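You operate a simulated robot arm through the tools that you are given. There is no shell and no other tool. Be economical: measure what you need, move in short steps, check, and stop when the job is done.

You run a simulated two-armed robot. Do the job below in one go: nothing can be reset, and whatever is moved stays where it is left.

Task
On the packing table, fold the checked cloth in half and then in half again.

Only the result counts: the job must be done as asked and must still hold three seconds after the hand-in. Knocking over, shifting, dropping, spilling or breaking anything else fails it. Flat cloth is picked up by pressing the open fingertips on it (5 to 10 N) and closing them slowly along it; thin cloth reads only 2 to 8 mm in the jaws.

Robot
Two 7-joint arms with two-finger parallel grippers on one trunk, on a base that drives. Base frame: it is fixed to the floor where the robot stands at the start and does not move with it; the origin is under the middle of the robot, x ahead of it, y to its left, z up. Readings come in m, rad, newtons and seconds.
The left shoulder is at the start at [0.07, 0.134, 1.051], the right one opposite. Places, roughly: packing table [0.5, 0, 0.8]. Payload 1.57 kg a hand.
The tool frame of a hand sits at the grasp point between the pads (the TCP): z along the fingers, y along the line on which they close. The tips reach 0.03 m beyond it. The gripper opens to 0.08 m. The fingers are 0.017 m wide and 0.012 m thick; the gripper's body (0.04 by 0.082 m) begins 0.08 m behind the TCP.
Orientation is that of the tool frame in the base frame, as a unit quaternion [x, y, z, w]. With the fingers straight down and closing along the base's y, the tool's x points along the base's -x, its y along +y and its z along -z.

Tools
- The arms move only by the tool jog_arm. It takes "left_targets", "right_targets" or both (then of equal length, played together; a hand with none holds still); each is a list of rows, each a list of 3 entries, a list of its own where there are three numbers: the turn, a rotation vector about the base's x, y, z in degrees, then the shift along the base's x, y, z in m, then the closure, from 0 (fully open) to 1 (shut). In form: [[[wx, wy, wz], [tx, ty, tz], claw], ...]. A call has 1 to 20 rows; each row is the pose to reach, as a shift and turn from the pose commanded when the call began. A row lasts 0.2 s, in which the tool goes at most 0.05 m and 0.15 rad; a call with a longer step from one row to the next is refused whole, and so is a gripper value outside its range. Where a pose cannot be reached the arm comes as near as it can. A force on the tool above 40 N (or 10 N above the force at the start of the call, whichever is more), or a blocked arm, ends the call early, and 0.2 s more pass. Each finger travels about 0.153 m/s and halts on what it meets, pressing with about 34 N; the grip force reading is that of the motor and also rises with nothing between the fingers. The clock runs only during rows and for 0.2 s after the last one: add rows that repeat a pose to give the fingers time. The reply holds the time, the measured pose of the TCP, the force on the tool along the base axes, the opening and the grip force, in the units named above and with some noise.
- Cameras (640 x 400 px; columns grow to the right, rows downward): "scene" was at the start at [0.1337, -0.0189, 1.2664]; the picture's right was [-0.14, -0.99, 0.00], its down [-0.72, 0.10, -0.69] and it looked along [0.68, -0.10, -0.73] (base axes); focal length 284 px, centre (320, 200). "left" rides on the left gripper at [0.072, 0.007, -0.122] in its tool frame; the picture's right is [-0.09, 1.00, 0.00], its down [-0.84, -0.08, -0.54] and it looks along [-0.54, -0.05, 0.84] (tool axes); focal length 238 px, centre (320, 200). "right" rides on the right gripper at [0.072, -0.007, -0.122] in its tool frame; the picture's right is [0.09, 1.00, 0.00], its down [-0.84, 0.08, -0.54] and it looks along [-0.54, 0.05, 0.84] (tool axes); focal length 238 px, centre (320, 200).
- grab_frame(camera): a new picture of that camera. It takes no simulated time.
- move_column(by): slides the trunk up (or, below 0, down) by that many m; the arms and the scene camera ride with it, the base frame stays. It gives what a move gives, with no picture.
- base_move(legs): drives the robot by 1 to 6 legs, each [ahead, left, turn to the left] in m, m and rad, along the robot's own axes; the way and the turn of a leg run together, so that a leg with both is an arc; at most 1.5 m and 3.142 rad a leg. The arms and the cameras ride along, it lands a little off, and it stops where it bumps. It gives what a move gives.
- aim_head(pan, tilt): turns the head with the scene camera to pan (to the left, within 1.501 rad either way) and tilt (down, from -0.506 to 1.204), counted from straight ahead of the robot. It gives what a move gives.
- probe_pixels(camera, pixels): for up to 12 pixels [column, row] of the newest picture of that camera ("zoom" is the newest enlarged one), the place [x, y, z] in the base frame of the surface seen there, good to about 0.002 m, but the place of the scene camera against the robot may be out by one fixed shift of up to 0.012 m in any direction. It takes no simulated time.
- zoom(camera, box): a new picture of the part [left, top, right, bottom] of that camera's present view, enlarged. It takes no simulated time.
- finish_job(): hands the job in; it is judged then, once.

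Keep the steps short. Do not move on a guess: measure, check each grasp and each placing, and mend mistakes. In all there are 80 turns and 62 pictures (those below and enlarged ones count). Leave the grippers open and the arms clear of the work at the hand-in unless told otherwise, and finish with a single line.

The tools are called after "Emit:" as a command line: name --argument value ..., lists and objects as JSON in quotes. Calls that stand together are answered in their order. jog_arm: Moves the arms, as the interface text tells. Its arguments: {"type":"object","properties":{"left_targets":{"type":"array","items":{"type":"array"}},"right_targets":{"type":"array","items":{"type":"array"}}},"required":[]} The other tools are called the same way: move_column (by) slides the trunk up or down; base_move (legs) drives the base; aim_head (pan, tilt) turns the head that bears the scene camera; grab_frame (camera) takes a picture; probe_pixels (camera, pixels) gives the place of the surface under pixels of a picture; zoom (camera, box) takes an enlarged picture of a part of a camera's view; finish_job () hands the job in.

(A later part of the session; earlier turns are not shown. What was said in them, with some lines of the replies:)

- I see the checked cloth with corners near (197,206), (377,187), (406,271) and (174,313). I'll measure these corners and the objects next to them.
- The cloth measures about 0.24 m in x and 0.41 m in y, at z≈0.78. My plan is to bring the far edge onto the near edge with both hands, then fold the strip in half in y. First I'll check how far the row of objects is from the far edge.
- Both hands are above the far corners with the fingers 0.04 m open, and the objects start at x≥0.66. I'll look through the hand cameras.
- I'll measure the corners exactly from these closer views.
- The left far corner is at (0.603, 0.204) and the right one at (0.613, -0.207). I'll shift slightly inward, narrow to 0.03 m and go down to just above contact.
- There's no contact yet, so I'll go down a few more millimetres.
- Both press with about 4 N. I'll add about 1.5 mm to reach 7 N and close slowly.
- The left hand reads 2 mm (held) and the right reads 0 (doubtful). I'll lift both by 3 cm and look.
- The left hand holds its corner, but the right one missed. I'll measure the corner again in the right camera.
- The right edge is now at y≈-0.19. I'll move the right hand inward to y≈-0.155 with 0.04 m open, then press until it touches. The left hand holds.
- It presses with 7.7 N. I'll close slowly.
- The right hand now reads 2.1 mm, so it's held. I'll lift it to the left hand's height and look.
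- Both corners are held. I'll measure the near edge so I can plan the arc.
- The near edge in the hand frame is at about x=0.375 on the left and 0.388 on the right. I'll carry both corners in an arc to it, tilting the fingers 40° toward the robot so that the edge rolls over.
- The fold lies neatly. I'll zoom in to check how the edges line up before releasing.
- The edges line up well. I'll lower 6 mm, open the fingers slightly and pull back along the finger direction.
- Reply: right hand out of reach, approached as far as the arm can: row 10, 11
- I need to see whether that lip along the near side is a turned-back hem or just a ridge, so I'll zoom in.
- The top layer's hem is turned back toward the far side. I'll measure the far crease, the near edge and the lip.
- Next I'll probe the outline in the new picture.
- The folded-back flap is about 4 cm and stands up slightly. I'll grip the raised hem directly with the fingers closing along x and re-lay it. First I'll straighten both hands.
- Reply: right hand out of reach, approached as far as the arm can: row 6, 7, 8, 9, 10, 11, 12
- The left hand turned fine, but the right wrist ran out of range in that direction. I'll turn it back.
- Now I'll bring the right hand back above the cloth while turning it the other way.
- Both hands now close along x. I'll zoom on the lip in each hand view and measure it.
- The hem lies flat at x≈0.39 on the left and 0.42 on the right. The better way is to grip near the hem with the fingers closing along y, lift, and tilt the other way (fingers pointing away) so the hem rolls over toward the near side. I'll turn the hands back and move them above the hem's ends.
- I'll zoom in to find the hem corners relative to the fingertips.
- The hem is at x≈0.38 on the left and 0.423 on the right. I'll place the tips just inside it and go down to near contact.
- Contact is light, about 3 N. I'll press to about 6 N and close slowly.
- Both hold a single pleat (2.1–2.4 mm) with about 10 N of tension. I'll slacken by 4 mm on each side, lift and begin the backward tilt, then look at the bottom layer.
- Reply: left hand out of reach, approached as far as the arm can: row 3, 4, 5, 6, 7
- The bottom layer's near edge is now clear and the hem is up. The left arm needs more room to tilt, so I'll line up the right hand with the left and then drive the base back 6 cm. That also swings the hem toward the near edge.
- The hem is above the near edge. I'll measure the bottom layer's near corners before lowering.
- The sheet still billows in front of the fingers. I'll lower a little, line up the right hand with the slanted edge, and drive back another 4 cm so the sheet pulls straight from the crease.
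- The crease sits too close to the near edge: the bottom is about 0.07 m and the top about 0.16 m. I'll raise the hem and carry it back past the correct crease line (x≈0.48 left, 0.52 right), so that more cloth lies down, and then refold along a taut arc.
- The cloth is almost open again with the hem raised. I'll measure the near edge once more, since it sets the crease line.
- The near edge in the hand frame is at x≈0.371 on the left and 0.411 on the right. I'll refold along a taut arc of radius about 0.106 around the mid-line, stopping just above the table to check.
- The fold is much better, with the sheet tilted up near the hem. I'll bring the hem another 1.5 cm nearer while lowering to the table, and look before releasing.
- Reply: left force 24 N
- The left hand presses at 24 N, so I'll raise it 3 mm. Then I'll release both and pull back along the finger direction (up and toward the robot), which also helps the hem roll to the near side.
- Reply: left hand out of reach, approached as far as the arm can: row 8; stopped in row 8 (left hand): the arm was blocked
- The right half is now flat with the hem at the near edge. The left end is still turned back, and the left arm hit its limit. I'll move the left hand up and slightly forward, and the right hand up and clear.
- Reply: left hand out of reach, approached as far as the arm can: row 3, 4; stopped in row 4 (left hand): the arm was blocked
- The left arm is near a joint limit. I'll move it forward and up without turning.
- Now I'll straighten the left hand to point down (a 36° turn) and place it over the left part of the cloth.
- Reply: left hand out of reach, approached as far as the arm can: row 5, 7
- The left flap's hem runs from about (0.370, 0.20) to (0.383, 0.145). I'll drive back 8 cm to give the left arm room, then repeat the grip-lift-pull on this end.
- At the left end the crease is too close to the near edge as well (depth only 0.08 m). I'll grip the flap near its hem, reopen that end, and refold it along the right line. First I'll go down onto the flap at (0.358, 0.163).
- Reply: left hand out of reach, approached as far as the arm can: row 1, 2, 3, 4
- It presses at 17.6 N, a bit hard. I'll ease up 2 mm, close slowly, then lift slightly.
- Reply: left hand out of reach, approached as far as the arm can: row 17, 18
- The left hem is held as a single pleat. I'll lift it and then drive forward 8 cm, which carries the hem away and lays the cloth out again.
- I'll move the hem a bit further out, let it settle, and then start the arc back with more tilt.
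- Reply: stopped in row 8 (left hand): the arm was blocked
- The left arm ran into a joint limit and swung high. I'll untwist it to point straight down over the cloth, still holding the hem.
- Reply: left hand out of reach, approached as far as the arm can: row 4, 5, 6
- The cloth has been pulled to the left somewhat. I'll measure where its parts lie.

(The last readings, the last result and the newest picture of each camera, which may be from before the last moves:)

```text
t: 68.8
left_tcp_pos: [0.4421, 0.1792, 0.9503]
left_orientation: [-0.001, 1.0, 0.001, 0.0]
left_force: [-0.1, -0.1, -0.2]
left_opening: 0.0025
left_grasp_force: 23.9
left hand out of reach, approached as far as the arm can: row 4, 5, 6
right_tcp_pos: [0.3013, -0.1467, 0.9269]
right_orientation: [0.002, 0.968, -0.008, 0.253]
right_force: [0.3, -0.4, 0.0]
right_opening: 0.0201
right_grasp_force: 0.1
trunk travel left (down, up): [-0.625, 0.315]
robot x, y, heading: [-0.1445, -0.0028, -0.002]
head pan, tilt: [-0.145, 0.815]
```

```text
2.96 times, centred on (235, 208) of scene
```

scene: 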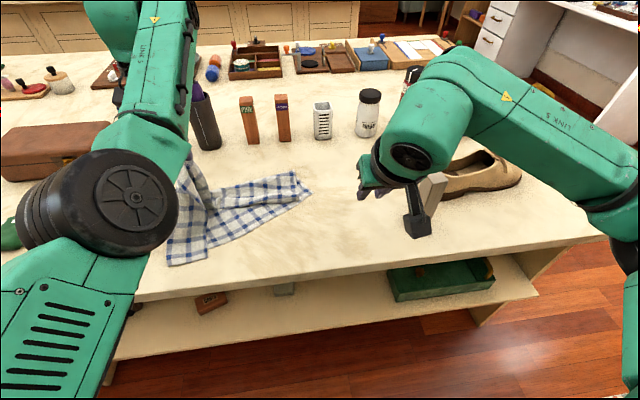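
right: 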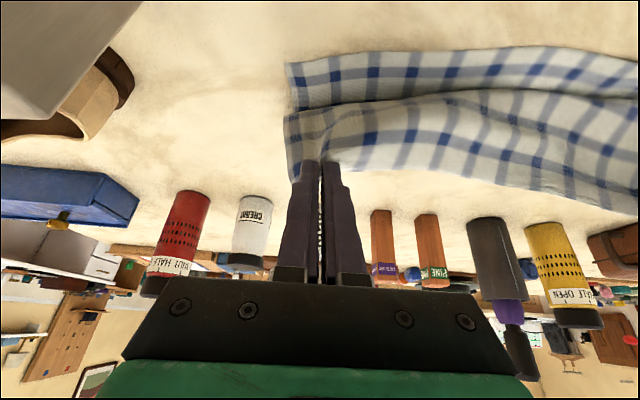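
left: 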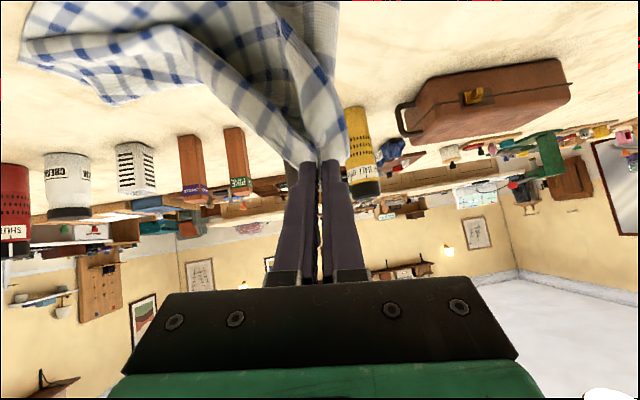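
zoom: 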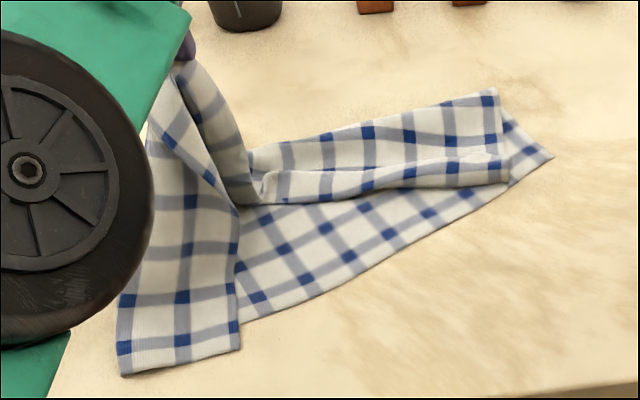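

The left side is tangled, so I'll reset it. The right hand will grip the other end of the same hem, then both hands will lift until the cloth hangs straight, and I'll lay and fold it cleanly. I'll measure the right end of the hem.

Emit:
probe_pixels --camera "zoom" --pixels '[[500, 178], [480, 180], [440, 184], [380, 190], [495, 150], [440, 150], [490, 95], [545, 155], [440, 200], [300, 198]]'

Emit:
jog_arm --right_targets '[[[0, 6, 0], [0.02, 0.02, 0.01], 0.7], [[0, 12, 0], [0.05, 0.04, 0.01], 0.65], [[0, 18, 0], [0.08, 0.06, 0.01], 0.625], [[0, 24, 0], [0.11, 0.08, 0.01], 0.625], [[0, 29, 0], [0.13, 0.1, 0.01], 0.625], [[0, 29, 0], [0.145, 0.115, 0.0], 0.625], [[0, 29, 0], [0.145, 0.115, 0.0], 0.625]]'

Emit:
grab_frame --camera "right"

```text
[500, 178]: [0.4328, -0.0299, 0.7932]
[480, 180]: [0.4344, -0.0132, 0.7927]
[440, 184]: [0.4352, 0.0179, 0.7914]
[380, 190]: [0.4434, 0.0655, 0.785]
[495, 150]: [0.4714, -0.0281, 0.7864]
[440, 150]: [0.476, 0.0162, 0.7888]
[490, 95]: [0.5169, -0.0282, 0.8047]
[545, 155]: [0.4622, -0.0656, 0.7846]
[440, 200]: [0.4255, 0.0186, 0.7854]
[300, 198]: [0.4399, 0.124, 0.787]
```

```text
t: 70.4
left_tcp_pos: [0.4412, 0.1828, 0.9503]
left_orientation: [-0.001, 1.0, 0.0, 0.0]
left_force: [0.1, -0.4, -0.1]
left_opening: 0.0024
left_grasp_force: 23.5
right_tcp_pos: [0.4278, -0.0347, 0.9289]
right_orientation: [-0.001, 1.0, -0.008, 0.003]
right_force: [-0.2, -0.2, 0.0]
right_opening: 0.0302
right_grasp_force: 0.1
right hand out of reach, approached as far as the arm can: row 5, 6, 7
trunk travel left (down, up): [-0.625, 0.315]
robot x, y, heading: [-0.1459, -0.0037, 0.006]
head pan, tilt: [-0.145, 0.815]
```

```text
9 pictures are left
```

right: 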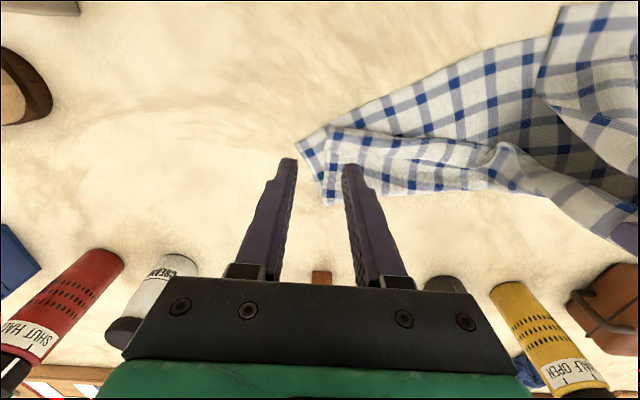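

Emit:
probe_pixels --camera "right" --pixels '[[330, 130], [350, 131], [370, 135], [400, 138], [330, 150], [370, 155], [328, 195], [360, 148], [390, 152], [420, 160]]'

Emit:
zoom --camera "right" --box '[280, 80, 480, 210]'

```text
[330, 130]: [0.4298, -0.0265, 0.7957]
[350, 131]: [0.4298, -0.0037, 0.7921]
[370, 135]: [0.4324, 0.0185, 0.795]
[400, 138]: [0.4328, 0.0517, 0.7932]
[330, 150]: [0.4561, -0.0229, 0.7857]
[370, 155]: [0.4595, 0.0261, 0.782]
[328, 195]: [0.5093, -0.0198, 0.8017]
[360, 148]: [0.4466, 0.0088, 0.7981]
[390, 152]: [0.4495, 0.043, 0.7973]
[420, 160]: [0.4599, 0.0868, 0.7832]
```

```text
3.08 times, centred on (380, 145) of right
```

zoom: 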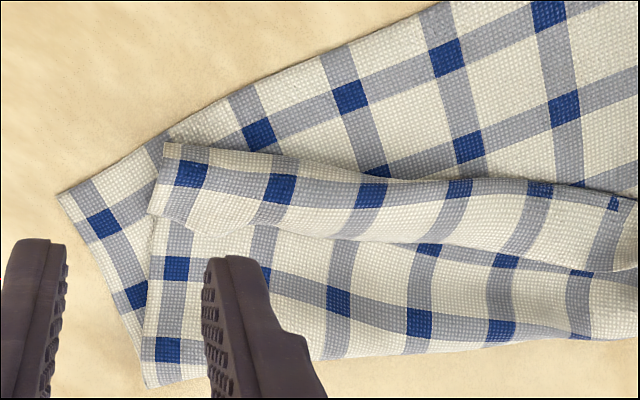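

The right end's hem is turned back about 2 cm, with its corner near (0.450, -0.025). I'll drive forward 6 cm for reach, then put the right hand down on the hem at (0.443, 0).

Emit:
base_move --legs '[[0.06, 0, 0]]'

Emit:
jog_arm --right_targets '[[[0, 0, 0], [-0.015, 0.01, -0.02], 0.625], [[0, 0, 0], [-0.03, 0.02, -0.045], 0.625], [[0, 0, 0], [-0.045, 0.032, -0.07], 0.625], [[0, 0, 0], [-0.045, 0.032, -0.09], 0.625], [[0, 0, 0], [-0.045, 0.032, -0.105], 0.625], [[0, 0, 0], [-0.045, 0.032, -0.105], 0.625]]'

Emit:
zoom --camera "right" --box '[220, 80, 420, 205]'

```text
t: 71.4
left_tcp_pos: [0.5004, 0.1801, 0.9513]
left_orientation: [0.0, 1.0, 0.0, 0.0]
left_force: [0.1, 0.0, 0.7]
left_opening: 0.0023
left_grasp_force: 23.7
right_tcp_pos: [0.4865, -0.0364, 0.9291]
right_orientation: [0.001, 1.0, -0.008, 0.004]
right_force: [0.2, -0.3, -0.1]
right_opening: 0.03
right_grasp_force: 0.0
trunk travel left (down, up): [-0.625, 0.315]
robot x, y, heading: [-0.0869, -0.0013, -0.001]
head pan, tilt: [-0.145, 0.815]
```

```text
t: 72.8
left_tcp_pos: [0.5012, 0.1806, 0.9501]
left_orientation: [-0.001, 1.0, 0.001, 0.0]
left_force: [-0.1, 0.3, -0.2]
left_opening: 0.0026
left_grasp_force: 23.6
right_tcp_pos: [0.4436, -0.005, 0.8248]
right_orientation: [0.0, 1.0, -0.007, 0.004]
right_force: [-0.8, -0.1, 0.5]
right_opening: 0.0304
right_grasp_force: 0.0
trunk travel left (down, up): [-0.625, 0.315]
robot x, y, heading: [-0.0898, 0.0002, -0.001]
head pan, tilt: [-0.145, 0.815]
```

```text
3.20 times, centred on (320, 142) of right
```

zoom: 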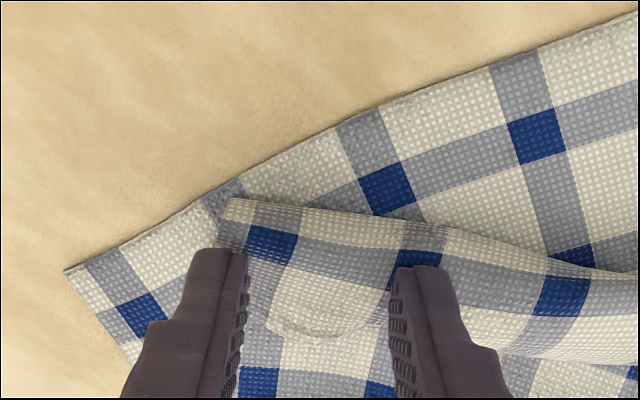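

The fingertips stand over the flap with its lip between them. I'll go down to contact.

Emit:
jog_arm --right_targets '[[[0, 0, 0], [-0.003, 0, -0.004], 0.625], [[0, 0, 0], [-0.003, 0, -0.008], 0.625], [[0, 0, 0], [-0.003, 0, -0.011], 0.625], [[0, 0, 0], [-0.003, 0, -0.013], 0.625], [[0, 0, 0], [-0.003, 0, -0.013], 0.625]]'

```text
t: 74.0
left_tcp_pos: [0.5009, 0.1797, 0.9509]
left_orientation: [0.0, 1.0, 0.001, 0.0]
left_force: [-0.6, 0.1, -0.4]
left_opening: 0.0024
left_grasp_force: 23.3
right_tcp_pos: [0.4392, -0.0044, 0.8133]
right_orientation: [0.0, 1.0, -0.007, 0.005]
right_force: [3.8, -2.2, 17.0]
right_opening: 0.0287
right_grasp_force: 0.0
trunk travel left (down, up): [-0.625, 0.315]
robot x, y, heading: [-0.0896, 0.0018, -0.003]
head pan, tilt: [-0.145, 0.815]
```

It presses at 17 N. I'll ease up 1.5 mm, close slowly and lift a little.

Emit:
jog_arm --right_targets '[[[0, 0, 0], [0, 0, 0.0015], 0.625], [[0, 0, 0], [0, 0, 0.0015], 0.65], [[0, 0, 0], [0, 0, 0.0015], 0.68], [[0, 0, 0], [0, 0, 0.0015], 0.71], [[0, 0, 0], [0, 0, 0.0015], 0.74], [[0, 0, 0], [0, 0, 0.0015], 0.77], [[0, 0, 0], [0, 0, 0.0015], 0.8], [[0, 0, 0], [0, 0, 0.0015], 0.83], [[0, 0, 0], [0, 0, 0.0015], 0.86], [[0, 0, 0], [0, 0, 0.0015], 0.89], [[0, 0, 0], [0, 0, 0.0015], 0.92], [[0, 0, 0], [0, 0, 0.0015], 0.95], [[0, 0, 0], [0, 0, 0.0015], 0.98], [[0, 0, 0], [0, 0, 0.0015], 1.0], [[0, 0, 0], [0, 0, 0.003], 1.0], [[0, 0, 0], [0, 0, 0.015], 1.0], [[0, 0, 0], [0, 0, 0.035], 1.0], [[0, 0, 0], [0, 0, 0.06], 1.0], [[0, 0, 0], [0, 0, 0.085], 1.0]]'

```text
t: 78.0
left_tcp_pos: [0.5007, 0.1806, 0.9506]
left_orientation: [-0.001, 1.0, 0.001, 0.001]
left_force: [0.2, 0.7, -1.1]
left_opening: 0.0025
left_grasp_force: 24.3
right_tcp_pos: [0.4414, -0.0048, 0.8954]
right_orientation: [0.001, 1.0, -0.008, 0.004]
right_force: [-0.7, 0.4, 0.5]
right_opening: 0.0001
right_grasp_force: 21.1
trunk travel left (down, up): [-0.625, 0.315]
robot x, y, heading: [-0.0903, -0.0011, 0.001]
head pan, tilt: [-0.145, 0.815]
```

The right grip read 0, so it missed. I'll look again before retrying.

Emit:
zoom --camera "right" --box '[240, 60, 480, 210]'

Emit:
probe_pixels --camera "zoom" --pixels '[[220, 210], [250, 250], [300, 250], [350, 250], [400, 260], [300, 220], [350, 290], [260, 280], [450, 260], [300, 290]]'

```text
2.67 times, centred on (360, 135) of right
```

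zoom: 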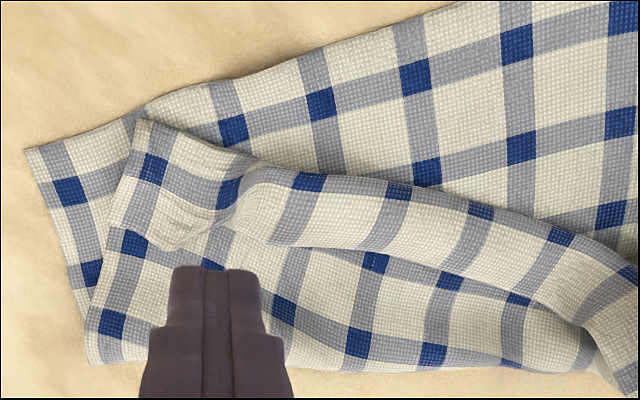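

```text
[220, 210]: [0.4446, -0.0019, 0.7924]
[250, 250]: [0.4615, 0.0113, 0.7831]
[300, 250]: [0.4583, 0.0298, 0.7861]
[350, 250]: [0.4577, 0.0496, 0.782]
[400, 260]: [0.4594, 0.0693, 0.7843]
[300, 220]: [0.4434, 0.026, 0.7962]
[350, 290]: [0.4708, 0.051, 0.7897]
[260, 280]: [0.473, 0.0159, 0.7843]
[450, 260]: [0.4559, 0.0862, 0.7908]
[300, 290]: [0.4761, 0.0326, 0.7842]
```

The hem lip is at x≈0.456, with a bulge at y≈0.0–0.02. I'll retry centred there with a 0.036 m opening, pressing a little less, and close in the same move.

Emit:
jog_arm --right_targets '[[[0, 0, 0], [-0.001, 0.009, -0.03], 0.55], [[0, 0, 0], [-0.001, 0.009, -0.06], 0.55], [[0, 0, 0], [-0.001, 0.009, -0.075], 0.55], [[0, 0, 0], [-0.001, 0.009, -0.0805], 0.55], [[0, 0, 0], [-0.001, 0.009, -0.081], 0.55], [[0, 0, 0], [-0.001, 0.009, -0.081], 0.58], [[0, 0, 0], [-0.001, 0.009, -0.081], 0.62], [[0, 0, 0], [-0.001, 0.009, -0.081], 0.66], [[0, 0, 0], [-0.001, 0.009, -0.081], 0.7], [[0, 0, 0], [-0.001, 0.009, -0.081], 0.74], [[0, 0, 0], [-0.001, 0.009, -0.081], 0.78], [[0, 0, 0], [-0.001, 0.009, -0.081], 0.82], [[0, 0, 0], [-0.001, 0.009, -0.081], 0.86], [[0, 0, 0], [-0.001, 0.009, -0.081], 0.9], [[0, 0, 0], [-0.001, 0.009, -0.081], 0.94], [[0, 0, 0], [-0.001, 0.009, -0.081], 0.98], [[0, 0, 0], [-0.001, 0.009, -0.081], 1.0], [[0, 0, 0], [-0.001, 0.009, -0.081], 1.0]]'

```text
t: 81.8
left_tcp_pos: [0.5013, 0.1798, 0.9493]
left_orientation: [-0.001, 1.0, 0.001, -0.001]
left_force: [-0.6, -0.1, -0.4]
left_opening: 0.0025
left_grasp_force: 24.1
right_tcp_pos: [0.4391, 0.003, 0.8148]
right_orientation: [0.0, 1.0, -0.007, 0.003]
right_force: [0.2, 0.5, 1.4]
right_opening: 0.0029
right_grasp_force: 24.0
trunk travel left (down, up): [-0.625, 0.315]
robot x, y, heading: [-0.0873, 0.0012, -0.001]
head pan, tilt: [-0.145, 0.815]
```

The right hand now holds 2.9 mm. I'll lift it to the left hand's height and spread the hands until the hem is nearly taut.

Emit:
jog_arm --right_targets '[[[0, 0, 0], [0.0, 0, 0.02], 1], [[0, 0, 0], [0.005, -0.005, 0.045], 1], [[0, 0, 0], [0.015, -0.015, 0.07], 1], [[0, 0, 0], [0.025, -0.03, 0.095], 1], [[0, 0, 0], [0.035, -0.045, 0.115], 1], [[0, 0, 0], [0.045, -0.06, 0.13], 1], [[0, 0, 0], [0.055, -0.075, 0.135], 1], [[0, 0, 0], [0.06, -0.09, 0.135], 1], [[0, 0, 0], [0.06, -0.105, 0.135], 1], [[0, 0, 0], [0.06, -0.115, 0.135], 1]]'

Emit:
move_column --by 0.12

Emit:
grab_frame --camera "scene"

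```text
t: 84.0
left_tcp_pos: [0.5018, 0.1795, 0.9485]
left_orientation: [0.001, 1.0, 0.0, 0.0]
left_force: [-0.3, -6.7, -0.2]
left_opening: 0.0024
left_grasp_force: 23.8
right_tcp_pos: [0.4976, -0.111, 0.95]
right_orientation: [-0.002, 1.0, -0.008, 0.004]
right_force: [0.2, 7.8, 0.4]
right_opening: 0.0028
right_grasp_force: 23.9
trunk travel left (down, up): [-0.625, 0.315]
robot x, y, heading: [-0.0923, 0.002, 0.005]
head pan, tilt: [-0.145, 0.815]
```

```text
t: 85.5
left_tcp_pos: [0.5028, 0.1801, 1.0686]
left_orientation: [0.0, 1.0, 0.001, 0.0]
left_force: [0.4, -10.6, -0.8]
left_opening: 0.0025
left_grasp_force: 24.2
right_tcp_pos: [0.4979, -0.1118, 1.0699]
right_orientation: [-0.001, 1.0, -0.008, 0.003]
right_force: [-0.5, 10.3, 0.5]
right_opening: 0.0028
right_grasp_force: 23.7
trunk travel left (down, up): [-0.745, 0.195]
robot x, y, heading: [-0.0894, -0.0, -0.004]
head pan, tilt: [-0.145, 0.815]
```

```text
5 pictures are left
```

scene: 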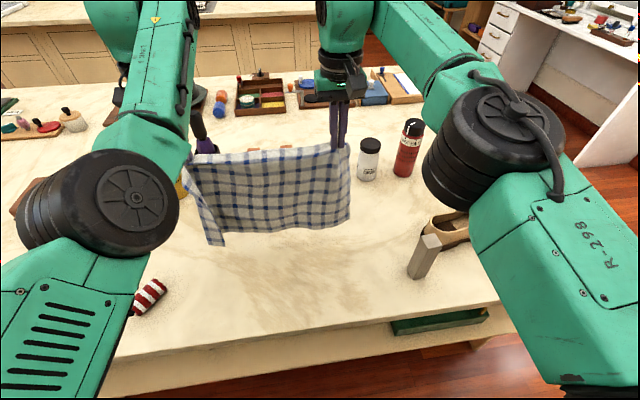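

The cloth now hangs cleanly from both hands. Folding it away from the robot suits this grip. I'll set its lower edge down at x≈0.52, lay it toward the robot up to the mid-line, and then bring the hem out to the far edge. First the laying.

Emit:
jog_arm --left_targets '[[[0, 0, 0], [0.009, -0.002, -0.01], 1], [[0, 0, 0], [0.018, -0.002, -0.02], 1], [[0, 0, 0], [0.018, -0.002, -0.04], 1], [[0, 0, 0], [0.001, -0.002, -0.055], 1], [[0, 0, 0], [-0.017, -0.002, -0.068], 1], [[0, 0, 0], [-0.032, -0.002, -0.082], 1], [[0, 0, 0], [-0.047, -0.002, -0.097], 1], [[0, 0, 0], [-0.064, -0.002, -0.113], 1], [[0, 0, 0], [-0.082, -0.002, -0.13], 1], [[0, 0, 0], [-0.1, -0.002, -0.144], 1], [[0, 0, 0], [-0.117, -0.002, -0.158], 1], [[0, 0, 0], [-0.13, -0.002, -0.168], 1], [[0, 0, 0], [-0.13, -0.002, -0.168], 1]]' --right_targets '[[[0, 0, 0], [0.012, 0.003, -0.01], 1], [[0, 0, 0], [0.023, 0.004, -0.02], 1], [[0, 0, 0], [0.023, 0.004, -0.04], 1], [[0, 0, 0], [0.006, 0.004, -0.055], 1], [[0, 0, 0], [-0.012, 0.004, -0.068], 1], [[0, 0, 0], [-0.027, 0.004, -0.082], 1], [[0, 0, 0], [-0.042, 0.004, -0.097], 1], [[0, 0, 0], [-0.059, 0.004, -0.113], 1], [[0, 0, 0], [-0.077, 0.004, -0.13], 1], [[0, 0, 0], [-0.095, 0.004, -0.144], 1], [[0, 0, 0], [-0.112, 0.004, -0.158], 1], [[0, 0, 0], [-0.125, 0.004, -0.168], 1], [[0, 0, 0], [-0.125, 0.004, -0.168], 1]]'

```text
t: 88.3
left_tcp_pos: [0.4126, 0.2114, 0.9158]
left_orientation: [-0.021, 0.999, 0.021, 0.044]
left_force: [-5.3, -34.4, -2.6]
left_opening: 0.0035
left_grasp_force: 23.8
left hand out of reach, approached as far as the arm can: row 2, 7, 8, 9, 10, 11, 12, 13
right_tcp_pos: [0.3718, -0.1064, 0.9031]
right_orientation: [-0.001, 1.0, -0.004, 0.006]
right_force: [5.4, 35.4, 2.0]
right_opening: 0.0051
right_grasp_force: 25.1
right hand out of reach, approached as far as the arm can: row 1, 2, 3
trunk travel left (down, up): [-0.745, 0.195]
robot x, y, heading: [-0.0895, -0.0003, 0.002]
head pan, tilt: [-0.145, 0.815]
```

The left arm can't come that close to the body and drifted outward, so tension is high at 35 N. I'll relax it right away by moving both hands forward a little and the left hand back in.

Emit:
jog_arm --left_targets '[[[0, 0, 0], [0.01, -0.01, 0], 1], [[0, 0, 0], [0.02, -0.022, 0], 1], [[0, 0, 0], [0.03, -0.033, 0.0], 1], [[0, 0, 0], [0.03, -0.033, 0.0], 1]]' --right_targets '[[[0, 0, 0], [0.02, 0.005, 0.0], 1], [[0, 0, 0], [0.045, 0.005, 0.0], 1], [[0, 0, 0], [0.07, 0.0, 0.01], 1], [[0, 0, 0], [0.07, 0.0, 0.01], 1]]'

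```text
t: 89.3
left_tcp_pos: [0.4191, 0.1841, 0.8791]
left_orientation: [-0.021, 0.999, 0.028, 0.001]
left_force: [-0.2, -1.4, -0.4]
left_opening: 0.0026
left_grasp_force: 24.2
right_tcp_pos: [0.4426, -0.1079, 0.9115]
right_orientation: [0.0, 1.0, -0.008, 0.003]
right_force: [0.0, 0.5, -0.1]
right_opening: 0.0022
right_grasp_force: 23.5
trunk travel left (down, up): [-0.745, 0.195]
robot x, y, heading: [-0.0893, -0.0047, -0.0]
head pan, tilt: [-0.145, 0.815]
```

Tension is gone and both grips hold. I'll drive back 5.5 cm, which finishes the laying and gives the arms room, then look.

Emit:
base_move --legs '[[-0.055, 0, 0]]'

Emit:
grab_frame --camera "scene"

```text
t: 90.2
left_tcp_pos: [0.3673, 0.1841, 0.8785]
left_orientation: [-0.022, 0.999, 0.027, -0.001]
left_force: [0.3, -1.0, -0.4]
left_opening: 0.0023
left_grasp_force: 23.9
right_tcp_pos: [0.3901, -0.1089, 0.9109]
right_orientation: [0.0, 1.0, -0.007, 0.002]
right_force: [-0.9, -0.2, 0.2]
right_opening: 0.0025
right_grasp_force: 23.5
trunk travel left (down, up): [-0.745, 0.195]
robot x, y, heading: [-0.1418, 0.0009, 0.002]
head pan, tilt: [-0.145, 0.815]
```

```text
4 pictures are left
```

scene: 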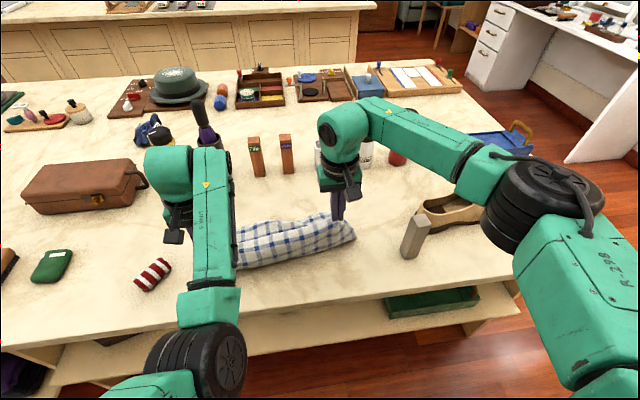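

Emit:
probe_pixels --camera "scene" --pixels '[[245, 267], [300, 255], [353, 239], [300, 240], [300, 228], [300, 220], [325, 214], [250, 240], [250, 228], [350, 228], [270, 262], [240, 228]]'

```text
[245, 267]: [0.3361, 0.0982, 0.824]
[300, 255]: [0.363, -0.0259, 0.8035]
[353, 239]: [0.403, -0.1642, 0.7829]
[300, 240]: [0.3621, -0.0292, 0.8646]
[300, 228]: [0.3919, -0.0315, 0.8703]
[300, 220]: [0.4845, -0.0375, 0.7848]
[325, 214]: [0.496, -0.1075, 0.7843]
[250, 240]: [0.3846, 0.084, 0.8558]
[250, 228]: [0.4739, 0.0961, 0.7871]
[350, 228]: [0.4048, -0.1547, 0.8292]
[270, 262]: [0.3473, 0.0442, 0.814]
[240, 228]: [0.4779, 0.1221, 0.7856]
```

The lower half is laid with its far edge at about x=0.47 (left) and 0.49 (right), and the crease is near 0.37. Now I'll arc the hem away to that far edge.

Emit:
jog_arm --left_targets '[[[0, 0, 0], [0.012, 0, 0.006], 1], [[0, 0, 0], [0.026, 0, 0.016], 1], [[0, 0, 0], [0.038, 0, 0.02], 1], [[0, 0, 0], [0.05, 0, 0.019], 1], [[0, 0, 0], [0.06, 0, 0.013], 1], [[0, 0, 0], [0.07, 0, 0.005], 1], [[0, 0, 0], [0.079, 0, -0.006], 1], [[0, 0, 0], [0.087, 0, -0.02], 1], [[0, 0, 0], [0.094, 0, -0.035], 1], [[0, 0, 0], [0.096, 0, -0.046], 1], [[0, 0, 0], [0.092, 0, -0.053], 1], [[0, 0, 0], [0.091, 0, -0.055], 1]]' --right_targets '[[[0, 0, 0], [0.008, -0.002, 0.004], 1], [[0, 0, 0], [0.02, -0.003, 0.004], 1], [[0, 0, 0], [0.034, -0.003, 0.0], 1], [[0, 0, 0], [0.047, -0.003, -0.007], 1], [[0, 0, 0], [0.058, -0.003, -0.015], 1], [[0, 0, 0], [0.068, -0.003, -0.026], 1], [[0, 0, 0], [0.077, -0.003, -0.038], 1], [[0, 0, 0], [0.085, -0.003, -0.053], 1], [[0, 0, 0], [0.091, -0.003, -0.068], 1], [[0, 0, 0], [0.093, -0.003, -0.079], 1], [[0, 0, 0], [0.089, -0.003, -0.086], 1], [[0, 0, 0], [0.088, -0.003, -0.088], 1]]'

Emit:
grab_frame --camera "right"

```text
t: 92.8
left_tcp_pos: [0.4624, 0.1881, 0.8567]
left_orientation: [-0.029, 0.999, 0.026, 0.012]
left_force: [-0.2, -3.6, -0.9]
left_opening: 0.0026
left_grasp_force: 23.9
left hand out of reach, approached as far as the arm can: row 9, 10, 11, 12
right_tcp_pos: [0.4439, -0.1114, 0.8367]
right_orientation: [0.0, 1.0, -0.008, 0.004]
right_force: [1.6, 4.1, 0.9]
right_opening: 0.0018
right_grasp_force: 22.9
right hand out of reach, approached as far as the arm can: row 6, 7, 8, 9, 10, 11, 12
trunk travel left (down, up): [-0.745, 0.195]
robot x, y, heading: [-0.1408, 0.0001, 0.003]
head pan, tilt: [-0.145, 0.815]
```

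```text
3 pictures are left
```

right: 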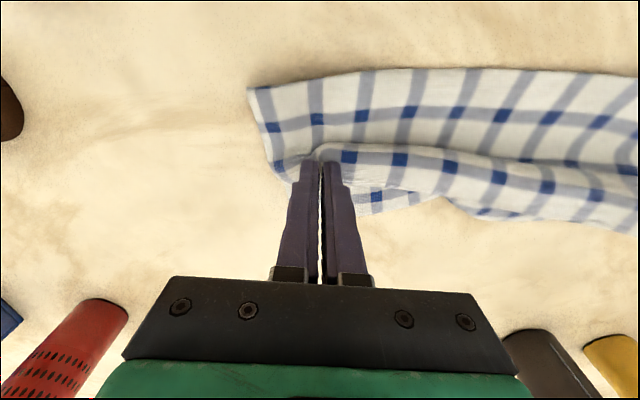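

Reach is short here with the trunk up. I'll measure the far edge of the lower layer in this view.

Emit:
probe_pixels --camera "right" --pixels '[[255, 92], [375, 210], [420, 203], [480, 215], [560, 220], [620, 230], [285, 170], [350, 72], [500, 70], [470, 170], [620, 76], [440, 198]]'

```text
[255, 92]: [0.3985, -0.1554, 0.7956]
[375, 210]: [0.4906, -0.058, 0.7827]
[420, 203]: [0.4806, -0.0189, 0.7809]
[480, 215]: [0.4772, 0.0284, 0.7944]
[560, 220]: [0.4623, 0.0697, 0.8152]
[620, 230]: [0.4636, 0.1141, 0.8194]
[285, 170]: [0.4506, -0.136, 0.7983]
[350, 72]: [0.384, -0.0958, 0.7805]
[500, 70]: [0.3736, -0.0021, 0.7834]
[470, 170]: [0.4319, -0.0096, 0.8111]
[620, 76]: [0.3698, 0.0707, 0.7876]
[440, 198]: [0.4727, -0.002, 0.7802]
```

The far edge of the lower layer is at about x=0.48–0.495 and the crease is at 0.37–0.385, so the depth is 0.11 m, which is right. To gain reach I'll go back to the top of the arc and drive forward 6.5 cm with the hem up.

Emit:
jog_arm --left_targets '[[[0, 0, 0], [-0.012, -0.001, 0.018], 1], [[0, 0, 0], [-0.028, -0.002, 0.032], 1], [[0, 0, 0], [-0.045, -0.003, 0.04], 1], [[0, 0, 0], [-0.062, -0.004, 0.042], 1], [[0, 0, 0], [-0.077, -0.004, 0.036], 1], [[0, 0, 0], [-0.077, -0.004, 0.036], 1]]' --right_targets '[[[0, 0, 0], [-0.008, 0, 0.02], 1], [[0, 0, 0], [-0.02, 0, 0.038], 1], [[0, 0, 0], [-0.032, 0, 0.05], 1], [[0, 0, 0], [-0.045, 0, 0.058], 1], [[0, 0, 0], [-0.054, 0, 0.06], 1], [[0, 0, 0], [-0.054, 0, 0.06], 1]]'

Emit:
base_move --legs '[[0.065, 0, 0]]'

```text
t: 94.2
left_tcp_pos: [0.3844, 0.1829, 0.8905]
left_orientation: [-0.021, 0.999, 0.028, 0.001]
left_force: [0.1, 0.2, -0.7]
left_opening: 0.0024
left_grasp_force: 24.0
left hand out of reach, approached as far as the arm can: row 1
right_tcp_pos: [0.3892, -0.1122, 0.8945]
right_orientation: [0.001, 1.0, -0.008, 0.004]
right_force: [0.7, -0.4, -0.7]
right_opening: 0.0021
right_grasp_force: 24.2
trunk travel left (down, up): [-0.745, 0.195]
robot x, y, heading: [-0.1466, 0.0025, 0.005]
head pan, tilt: [-0.145, 0.815]
```

```text
t: 95.2
left_tcp_pos: [0.4464, 0.1824, 0.8924]
left_orientation: [-0.021, 0.999, 0.028, 0.002]
left_force: [0.3, -0.2, 0.9]
left_opening: 0.0024
left_grasp_force: 24.1
right_tcp_pos: [0.4518, -0.1122, 0.8952]
right_orientation: [0.0, 1.0, -0.008, 0.003]
right_force: [-0.7, 0.6, -0.4]
right_opening: 0.002
right_grasp_force: 23.8
trunk travel left (down, up): [-0.745, 0.195]
robot x, y, heading: [-0.0781, 0.0001, -0.002]
head pan, tilt: [-0.145, 0.815]
```

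Both are in place. Now I'll lower the hem onto the far edge.

Emit:
jog_arm --left_targets '[[[0, 0, 0], [0.01, 0, -0.012], 1], [[0, 0, 0], [0.018, 0, -0.026], 1], [[0, 0, 0], [0.023, 0, -0.04], 1], [[0, 0, 0], [0.022, 0, -0.053], 1], [[0, 0, 0], [0.02, 0, -0.063], 1], [[0, 0, 0], [0.018, 0, -0.069], 1], [[0, 0, 0], [0.018, 0, -0.069], 1]]' --right_targets '[[[0, 0, 0], [0.014, 0, -0.012], 1], [[0, 0, 0], [0.026, 0, -0.026], 1], [[0, 0, 0], [0.036, 0, -0.042], 1], [[0, 0, 0], [0.038, 0, -0.056], 1], [[0, 0, 0], [0.036, 0, -0.066], 1], [[0, 0, 0], [0.034, 0, -0.071], 1], [[0, 0, 0], [0.034, 0, -0.071], 1]]'

```text
t: 96.8
left_tcp_pos: [0.4661, 0.1824, 0.8232]
left_orientation: [-0.02, 0.999, 0.027, 0.001]
left_force: [-0.2, -0.1, -1.0]
left_opening: 0.0025
left_grasp_force: 23.8
right_tcp_pos: [0.4887, -0.1124, 0.8243]
right_orientation: [0.0, 1.0, -0.008, 0.004]
right_force: [-0.6, 0.8, -0.2]
right_opening: 0.002
right_grasp_force: 23.8
trunk travel left (down, up): [-0.745, 0.195]
robot x, y, heading: [-0.0772, -0.0017, 0.0]
head pan, tilt: [-0.145, 0.815]
```

Both are in place at tip z≈0.794. I'll lower 4 mm, open gently and rise straight up.

Emit:
jog_arm --left_targets '[[[0, 0, 0], [0, 0, -0.004], 1], [[0, 0, 0], [0, 0, -0.005], 0.9], [[0, 0, 0], [0, 0, -0.005], 0.8], [[0, 0, 0], [0, 0, -0.005], 0.7], [[0, 0, 0], [0, 0, -0.005], 0.7], [[0, 0, 0], [0, 0, 0.003], 0.7], [[0, 0, 0], [0, 0, 0.015], 0.7], [[0, 0, 0], [0, 0, 0.04], 0.7], [[0, 0, 0], [0, 0, 0.07], 0.7]]' --right_targets '[[[0, 0, 0], [0, 0, -0.004], 1], [[0, 0, 0], [0, 0, -0.005], 0.9], [[0, 0, 0], [0, 0, -0.005], 0.8], [[0, 0, 0], [0, 0, -0.005], 0.7], [[0, 0, 0], [0, 0, -0.005], 0.7], [[0, 0, 0], [0, 0, 0.003], 0.7], [[0, 0, 0], [0, 0, 0.015], 0.7], [[0, 0, 0], [0, 0, 0.04], 0.7], [[0, 0, 0], [0, 0, 0.07], 0.7]]'

Emit:
grab_frame --camera "right"

```text
t: 98.8
left_tcp_pos: [0.4678, 0.1813, 0.8917]
left_orientation: [-0.021, 0.999, 0.028, 0.002]
left_force: [-0.1, -0.2, 0.0]
left_opening: 0.0237
left_grasp_force: 0.0
right_tcp_pos: [0.4875, -0.1115, 0.8938]
right_orientation: [0.001, 1.0, -0.009, 0.004]
right_force: [0.9, -0.1, 0.6]
right_opening: 0.0237
right_grasp_force: 0.1
trunk travel left (down, up): [-0.745, 0.195]
robot x, y, heading: [-0.0805, -0.003, -0.001]
head pan, tilt: [-0.145, 0.815]
```

```text
2 pictures are left
```

right: 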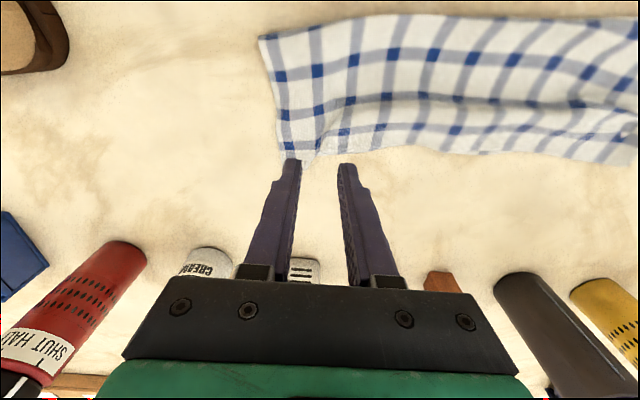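

The fold looks clean in this view. I'll probe its outline.

Emit:
probe_pixels --camera "right" --pixels '[[262, 42], [281, 155], [318, 158], [370, 148], [450, 150], [540, 150], [620, 155], [350, 22], [450, 20], [560, 22], [630, 26], [630, 130]]'

Emit:
probe_pixels --camera "right" --pixels '[[400, 85], [500, 90], [600, 95], [300, 80], [600, 60], [500, 55], [400, 55], [636, 152], [600, 150], [500, 150], [455, 155], [300, 140]]'

```text
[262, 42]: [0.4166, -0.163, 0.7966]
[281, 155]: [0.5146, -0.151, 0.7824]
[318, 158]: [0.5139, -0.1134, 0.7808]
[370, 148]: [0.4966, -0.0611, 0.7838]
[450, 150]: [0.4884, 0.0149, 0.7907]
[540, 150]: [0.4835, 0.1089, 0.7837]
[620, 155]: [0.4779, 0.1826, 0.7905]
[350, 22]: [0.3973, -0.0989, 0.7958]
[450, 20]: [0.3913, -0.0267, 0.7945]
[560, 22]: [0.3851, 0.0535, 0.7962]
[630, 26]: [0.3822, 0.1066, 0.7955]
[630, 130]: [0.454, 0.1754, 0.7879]
```

```text
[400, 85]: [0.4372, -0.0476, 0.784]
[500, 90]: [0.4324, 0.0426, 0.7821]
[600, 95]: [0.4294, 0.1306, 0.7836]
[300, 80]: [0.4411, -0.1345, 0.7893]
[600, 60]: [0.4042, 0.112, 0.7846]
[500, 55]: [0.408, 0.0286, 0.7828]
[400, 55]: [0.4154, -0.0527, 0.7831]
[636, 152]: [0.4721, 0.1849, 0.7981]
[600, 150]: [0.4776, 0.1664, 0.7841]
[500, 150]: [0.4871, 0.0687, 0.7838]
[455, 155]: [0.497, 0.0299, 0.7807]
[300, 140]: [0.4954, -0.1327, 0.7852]
```

The strip is good: depth 0.10–0.11 m, running from the right end at y≈-0.157 to the left end at y≈0.25, turned about 7°. For the second fold I'll straddle the right end with one finger beyond the edge, so that closing buckles both layers up between the fingers. I'll move the left hand clear and put the right hand above the end.

Emit:
jog_arm --left_targets '[[[0, 0, 0], [0.0, 0.0, 0.03], 0.5], [[0, 0, 0], [0.01, 0.01, 0.06], 0.3], [[0, 0, 0], [0.02, 0.02, 0.09], 0.1], [[0, 0, 0], [0.03, 0.035, 0.12], 0], [[0, 0, 0], [0.03, 0.05, 0.15], 0], [[0, 0, 0], [0.03, 0.06, 0.17], 0], [[0, 0, 0], [0.03, 0.06, 0.17], 0]]' --right_targets '[[[0, 0, 2], [0, 0, 0.01], 0.4], [[1, 0, 4], [-0.01, -0.01, 0.0], 0.1], [[3, 0, 7], [-0.0225, -0.0205, -0.01], 0], [[3, 0, 7], [-0.0225, -0.0205, -0.03], 0], [[3, 0, 7], [-0.0225, -0.0205, -0.055], 0], [[3, 0, 7], [-0.0225, -0.0205, -0.07], 0], [[3, 0, 7], [-0.0225, -0.0205, -0.074], 0]]'

```text
t: 100.4
left_tcp_pos: [0.496, 0.2427, 1.0605]
left_orientation: [-0.022, 0.999, 0.028, 0.001]
left_force: [0.3, -0.7, 0.7]
left_opening: 0.08
left_grasp_force: 0.0
right_tcp_pos: [0.4663, -0.1316, 0.8196]
right_orientation: [-0.06, 0.998, 0.018, 0.004]
right_force: [-0.7, -0.3, -0.8]
right_opening: 0.0799
right_grasp_force: 0.0
trunk travel left (down, up): [-0.745, 0.195]
robot x, y, heading: [-0.079, 0.001, 0.003]
head pan, tilt: [-0.145, 0.815]
```

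Aligned at 7° yaw. I'll lower it to contact with slightly more tilt, so that the outer finger meets the table.

Emit:
jog_arm --right_targets '[[[1, 0, 0], [0, 0, -0.003], 0], [[1.5, 0, 0], [0, 0, -0.006], 0], [[1.5, 0, 0], [0, 0, -0.008], 0], [[1.5, 0, 0], [0, 0, -0.009], 0], [[1.5, 0, 0], [0, 0, -0.009], 0]]'

```text
t: 101.6
left_tcp_pos: [0.4961, 0.243, 1.0612]
left_orientation: [-0.021, 0.999, 0.027, 0.002]
left_force: [-1.4, 0.6, 0.3]
left_opening: 0.0801
left_grasp_force: 0.1
right_tcp_pos: [0.465, -0.1324, 0.8126]
right_orientation: [-0.061, 0.998, 0.031, 0.006]
right_force: [2.4, -1.1, 13.3]
right_opening: 0.0801
right_grasp_force: 0.1
trunk travel left (down, up): [-0.745, 0.195]
robot x, y, heading: [-0.0809, 0.0022, 0.002]
head pan, tilt: [-0.145, 0.815]
```

It presses with 13 N. I'll close slowly.

Emit:
jog_arm --right_targets '[[[0, 0, 0], [0, 0, 0.0005], 0.05], [[0, 0, 0], [0, 0, 0.0005], 0.1], [[0, 0, 0], [0, 0, 0.0005], 0.15], [[0, 0, 0], [0, 0, 0.0005], 0.2], [[0, 0, 0], [0, 0, 0.0005], 0.25], [[0, 0, 0], [0, 0, 0.0005], 0.3], [[0, 0, 0], [0, 0, 0.0005], 0.35], [[0, 0, 0], [0, 0, 0.0005], 0.4], [[0, 0, 0], [0, 0, 0.0005], 0.45], [[0, 0, 0], [0, 0, 0.0005], 0.5], [[0, 0, 0], [0, 0, 0.0005], 0.55], [[0, 0, 0], [0, 0, 0.0005], 0.6], [[0, 0, 0], [0, 0, 0.0005], 0.65], [[0, 0, 0], [0, 0, 0.0005], 0.7], [[0, 0, 0], [0, 0, 0.0005], 0.76], [[0, 0, 0], [0, 0, 0.0005], 0.82], [[0, 0, 0], [0, 0, 0.0005], 0.88], [[0, 0, 0], [0, 0, 0.0005], 0.94], [[0, 0, 0], [0, 0, 0.0005], 1.0], [[0, 0, 0], [0, 0, 0.0005], 1.0]]'

```text
t: 105.8
left_tcp_pos: [0.495, 0.2423, 1.0601]
left_orientation: [-0.021, 0.999, 0.028, 0.002]
left_force: [0.5, 0.1, 0.1]
left_opening: 0.08
left_grasp_force: 0.0
right_tcp_pos: [0.4665, -0.1321, 0.812]
right_orientation: [-0.06, 0.998, 0.03, 0.004]
right_force: [-0.5, -0.9, 3.1]
right_opening: 0.0034
right_grasp_force: 24.0
trunk travel left (down, up): [-0.745, 0.195]
robot x, y, heading: [-0.0783, -0.0014, 0.002]
head pan, tilt: [-0.145, 0.815]
```

The opening reads 3.4 mm, thicker than the single-layer pleats before (about 2.3 mm). I'll lift 7 cm and check with one picture that both layers come along.

Emit:
jog_arm --right_targets '[[[0, 0, 0], [0, 0.004, 0.015], 1], [[0, 0, 0], [-0.001, 0.01, 0.03], 1], [[0, 0, 0], [-0.002, 0.016, 0.05], 1], [[0, 0, 0], [-0.003, 0.024, 0.07], 1], [[0, 0, 0], [-0.003, 0.024, 0.07], 1]]'

Emit:
zoom --camera "scene" --box '[160, 160, 420, 310]'

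```text
t: 107.0
left_tcp_pos: [0.4956, 0.2416, 1.0625]
left_orientation: [-0.021, 0.999, 0.028, 0.002]
left_force: [0.0, 0.7, -0.6]
left_opening: 0.0801
left_grasp_force: 0.0
right_tcp_pos: [0.4642, -0.1077, 0.881]
right_orientation: [-0.061, 0.998, 0.031, 0.005]
right_force: [-0.1, 0.0, -0.2]
right_opening: 0.0031
right_grasp_force: 23.7
trunk travel left (down, up): [-0.745, 0.195]
robot x, y, heading: [-0.0773, 0.0, 0.0]
head pan, tilt: [-0.145, 0.815]
```

```text
2.46 times, centred on (290, 235) of scene
```

zoom: 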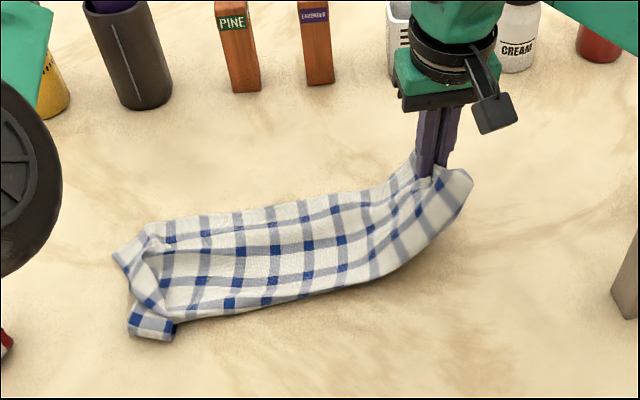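

The whole right end is lifted, both layers with the strip. I'll measure the strip's left end as the target.

Emit:
probe_pixels --camera "zoom" --pixels '[[116, 254], [132, 325], [170, 338], [175, 318], [152, 228], [300, 300], [290, 203], [150, 270], [380, 275], [240, 310], [200, 220], [465, 175]]'

```text
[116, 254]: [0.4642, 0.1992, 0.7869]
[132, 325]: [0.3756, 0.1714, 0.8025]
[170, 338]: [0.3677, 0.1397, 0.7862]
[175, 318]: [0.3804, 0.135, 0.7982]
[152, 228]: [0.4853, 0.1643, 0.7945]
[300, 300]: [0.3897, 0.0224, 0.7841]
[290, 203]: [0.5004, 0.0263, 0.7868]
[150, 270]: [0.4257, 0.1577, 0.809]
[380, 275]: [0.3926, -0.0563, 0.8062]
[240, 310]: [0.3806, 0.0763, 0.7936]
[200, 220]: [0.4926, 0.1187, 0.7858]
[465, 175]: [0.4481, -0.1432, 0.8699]
```

The left end is at y≈0.20. I'll raise the right end along an arc and move the left hand further out, then drive the base 15 cm left to carry it across.

Emit:
jog_arm --left_targets '[[[0, 0, 0], [0, 0.02, 0.005], 0], [[0, 0, 0], [0, 0.04, 0.01], 0], [[0, 0, 0], [0, 0.06, 0.015], 0], [[0, 0, 0], [0, 0.08, 0.02], 0]]' --right_targets '[[[-4, 0, 0], [-0.002, 0.015, 0.02], 1], [[-9, 0, 0], [-0.004, 0.03, 0.036], 1], [[-14, 0, 0], [-0.005, 0.045, 0.048], 1], [[-18, 0, 0], [-0.006, 0.058, 0.054], 1]]'

Emit:
base_move --legs '[[0, 0.15, 0]]'

```text
t: 108.0
left_tcp_pos: [0.4959, 0.326, 1.0833]
left_orientation: [-0.021, 0.999, 0.026, 0.001]
left_force: [0.1, -0.7, 0.9]
left_opening: 0.08
left_grasp_force: 0.1
right_tcp_pos: [0.4568, -0.0494, 0.9361]
right_orientation: [-0.061, 0.99, -0.128, -0.004]
right_force: [0.2, -0.4, 0.1]
right_opening: 0.0031
right_grasp_force: 23.8
trunk travel left (down, up): [-0.745, 0.195]
robot x, y, heading: [-0.079, 0.0007, 0.0]
head pan, tilt: [-0.145, 0.815]
```

```text
t: 109.4
left_tcp_pos: [0.4969, 0.4717, 1.0826]
left_orientation: [-0.021, 0.999, 0.029, 0.002]
left_force: [-0.1, -0.9, 0.2]
left_opening: 0.0801
left_grasp_force: 0.0
right_tcp_pos: [0.4579, 0.0974, 0.9336]
right_orientation: [-0.06, 0.99, -0.124, -0.005]
right_force: [0.0, 0.2, -0.3]
right_opening: 0.0031
right_grasp_force: 24.3
trunk travel left (down, up): [-0.745, 0.195]
robot x, y, heading: [-0.0795, 0.1542, 0.001]
head pan, tilt: [-0.145, 0.815]
```

The end is now above y≈0.09. I'll continue the arc to the left end, tilting the fingers back toward the right so the end rolls over.

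Emit:
jog_arm --right_targets '[[[-3, 0, 0], [-0.003, 0.014, -0.005], 1], [[-5.5, 0, 0], [-0.006, 0.028, -0.011], 1], [[-8.5, 0, 0], [-0.009, 0.042, -0.018], 1], [[-11.5, 0, 0], [-0.012, 0.056, -0.027], 1], [[-14.5, 0, 0], [-0.015, 0.069, -0.037], 1], [[-17.5, 0, 0], [-0.018, 0.081, -0.048], 1], [[-20.5, 0, 0], [-0.021, 0.093, -0.058], 1], [[-23.5, 0, 0], [-0.024, 0.104, -0.07], 1], [[-25.5, 0, 0], [-0.03, 0.118, -0.085], 1], [[-25.5, 0, 0], [-0.033, 0.122, -0.096], 1], [[-25.5, 0, 0], [-0.033, 0.116, -0.104], 1], [[-25.5, 0, 0], [-0.033, 0.116, -0.104], 1]]'

```text
t: 112.0
left_tcp_pos: [0.4961, 0.4752, 1.0823]
left_orientation: [-0.021, 0.999, 0.028, 0.002]
left_force: [-0.7, 0.3, -0.3]
left_opening: 0.0798
left_grasp_force: 0.0
right_tcp_pos: [0.3708, 0.1597, 0.8556]
right_orientation: [-0.058, 0.94, -0.337, -0.017]
right_force: [0.3, 0.2, -0.7]
right_opening: 0.0031
right_grasp_force: 23.9
right hand out of reach, approached as far as the arm can: row 4, 5, 6, 7, 8, 9, 10, 11, 12
trunk travel left (down, up): [-0.745, 0.195]
robot x, y, heading: [-0.0781, 0.1499, 0.006]
head pan, tilt: [-0.145, 0.815]
5 turns are left
```

Few turns remain. The right hand fell short by about 5 cm in x and 4.5 cm in y, so I'll make that up with the base, then lower, release and pull back along the fingers. One last picture follows.

Emit:
base_move --legs '[[0.05, 0.045, 0]]'

Emit:
jog_arm --right_targets '[[[0, 0, 0], [0, 0, -0.012], 1], [[0, 0, 0], [0, 0, -0.024], 1], [[0, 0, 0], [0, 0, -0.026], 0.9], [[0, 0, 0], [0, 0, -0.026], 0.75], [[0, 0, 0], [0, 0, -0.026], 0.6], [[0, 0, 0], [0, 0, -0.026], 0.6], [[0, 0, 0], [0, 0.006, -0.018], 0.6], [[0, 0, 0], [0, 0.018, -0.004], 0.6], [[0, 0, 0], [0, 0.032, 0.014], 0.6], [[0, 0, 0], [0, 0.045, 0.035], 0.6], [[0, 0, 0], [0, 0.05, 0.06], 0.4], [[0, 0, 0], [0, 0.05, 0.09], 0.2], [[0, 0, 0], [0, 0.05, 0.11], 0]]'

Emit:
zoom --camera "scene" --box '[200, 150, 460, 320]'

```text
t: 113.0
left_tcp_pos: [0.5434, 0.5173, 1.0846]
left_orientation: [-0.02, 0.999, 0.03, 0.003]
left_force: [-0.5, -0.8, 0.6]
left_opening: 0.0802
left_grasp_force: 0.0
right_tcp_pos: [0.4207, 0.2009, 0.8561]
right_orientation: [-0.057, 0.941, -0.334, -0.017]
right_force: [-0.2, 0.1, 0.3]
right_opening: 0.0029
right_grasp_force: 24.4
trunk travel left (down, up): [-0.745, 0.195]
robot x, y, heading: [-0.0294, 0.1937, 0.001]
head pan, tilt: [-0.145, 0.815]
```

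```text
t: 115.8
left_tcp_pos: [0.5462, 0.5182, 1.0833]
left_orientation: [-0.02, 0.999, 0.028, 0.001]
left_force: [0.1, 0.0, 0.0]
left_opening: 0.0801
left_grasp_force: 0.1
right_tcp_pos: [0.4347, 0.2109, 0.8957]
right_orientation: [-0.06, 0.942, -0.33, -0.011]
right_force: [0.4, -0.5, -0.5]
right_opening: 0.0802
right_grasp_force: 0.1
right hand out of reach, approached as far as the arm can: row 1, 2, 3, 4, 5, 6, 7, 8, 9, 10, 11, 12, 13
trunk travel left (down, up): [-0.745, 0.195]
robot x, y, heading: [-0.0316, 0.1967, -0.004]
head pan, tilt: [-0.145, 0.815]
```

```text
2.35 times, centred on (330, 235) of scene
4 turns are left
```

zoom: 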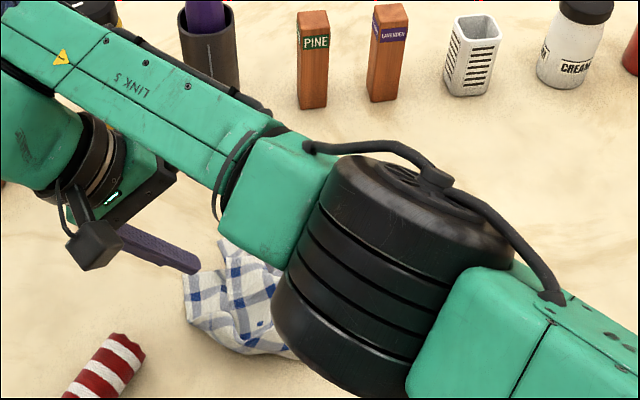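

I'll probe the visible part of the cloth and raise the trunk to clear the arms.

Emit:
probe_pixels --camera "zoom" --pixels '[[188, 280], [190, 310], [215, 300], [250, 345], [285, 352], [225, 245], [255, 275], [265, 310], [240, 320], [275, 335], [215, 340], [280, 275]]'

Emit:
move_column --by 0.12

```text
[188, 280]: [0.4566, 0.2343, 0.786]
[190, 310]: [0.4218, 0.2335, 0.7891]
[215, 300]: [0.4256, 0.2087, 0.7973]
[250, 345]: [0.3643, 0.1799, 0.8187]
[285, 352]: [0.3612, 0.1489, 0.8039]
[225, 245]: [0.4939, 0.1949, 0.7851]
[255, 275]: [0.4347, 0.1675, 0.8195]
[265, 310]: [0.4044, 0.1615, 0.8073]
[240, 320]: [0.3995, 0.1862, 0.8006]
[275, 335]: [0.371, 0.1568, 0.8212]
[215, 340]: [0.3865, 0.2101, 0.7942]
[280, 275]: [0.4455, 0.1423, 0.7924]
```

```text
t: 117.3
left_tcp_pos: [0.546, 0.5177, 1.2033]
left_orientation: [-0.02, 0.999, 0.028, 0.001]
left_force: [0.9, 0.5, -0.1]
left_opening: 0.08
left_grasp_force: 0.0
right_tcp_pos: [0.4354, 0.2107, 1.0139]
right_orientation: [-0.06, 0.942, -0.331, -0.011]
right_force: [-0.1, -0.7, -0.2]
right_opening: 0.0799
right_grasp_force: 0.1
trunk travel left (down, up): [-0.865, 0.075]
robot x, y, heading: [-0.0309, 0.1931, 0.005]
head pan, tilt: [-0.145, 0.815]
3 turns are left
```

Both grippers are open and the arms are more than 0.2 m above the cloth. What I can measure shows the right end lying on the left end. I have no pictures left and almost no turns, so I'm handing in.

Emit:
finish_job

```text
The job is handed in.
```

I folded the checked cloth in half and then brought the right end over onto the left, but I couldn't see the finished second fold; the first fold's left end was rolled up about 4 cm, probes showed the cloth standing up to 4 cm above the table near its left end, and it has moved from where it started.
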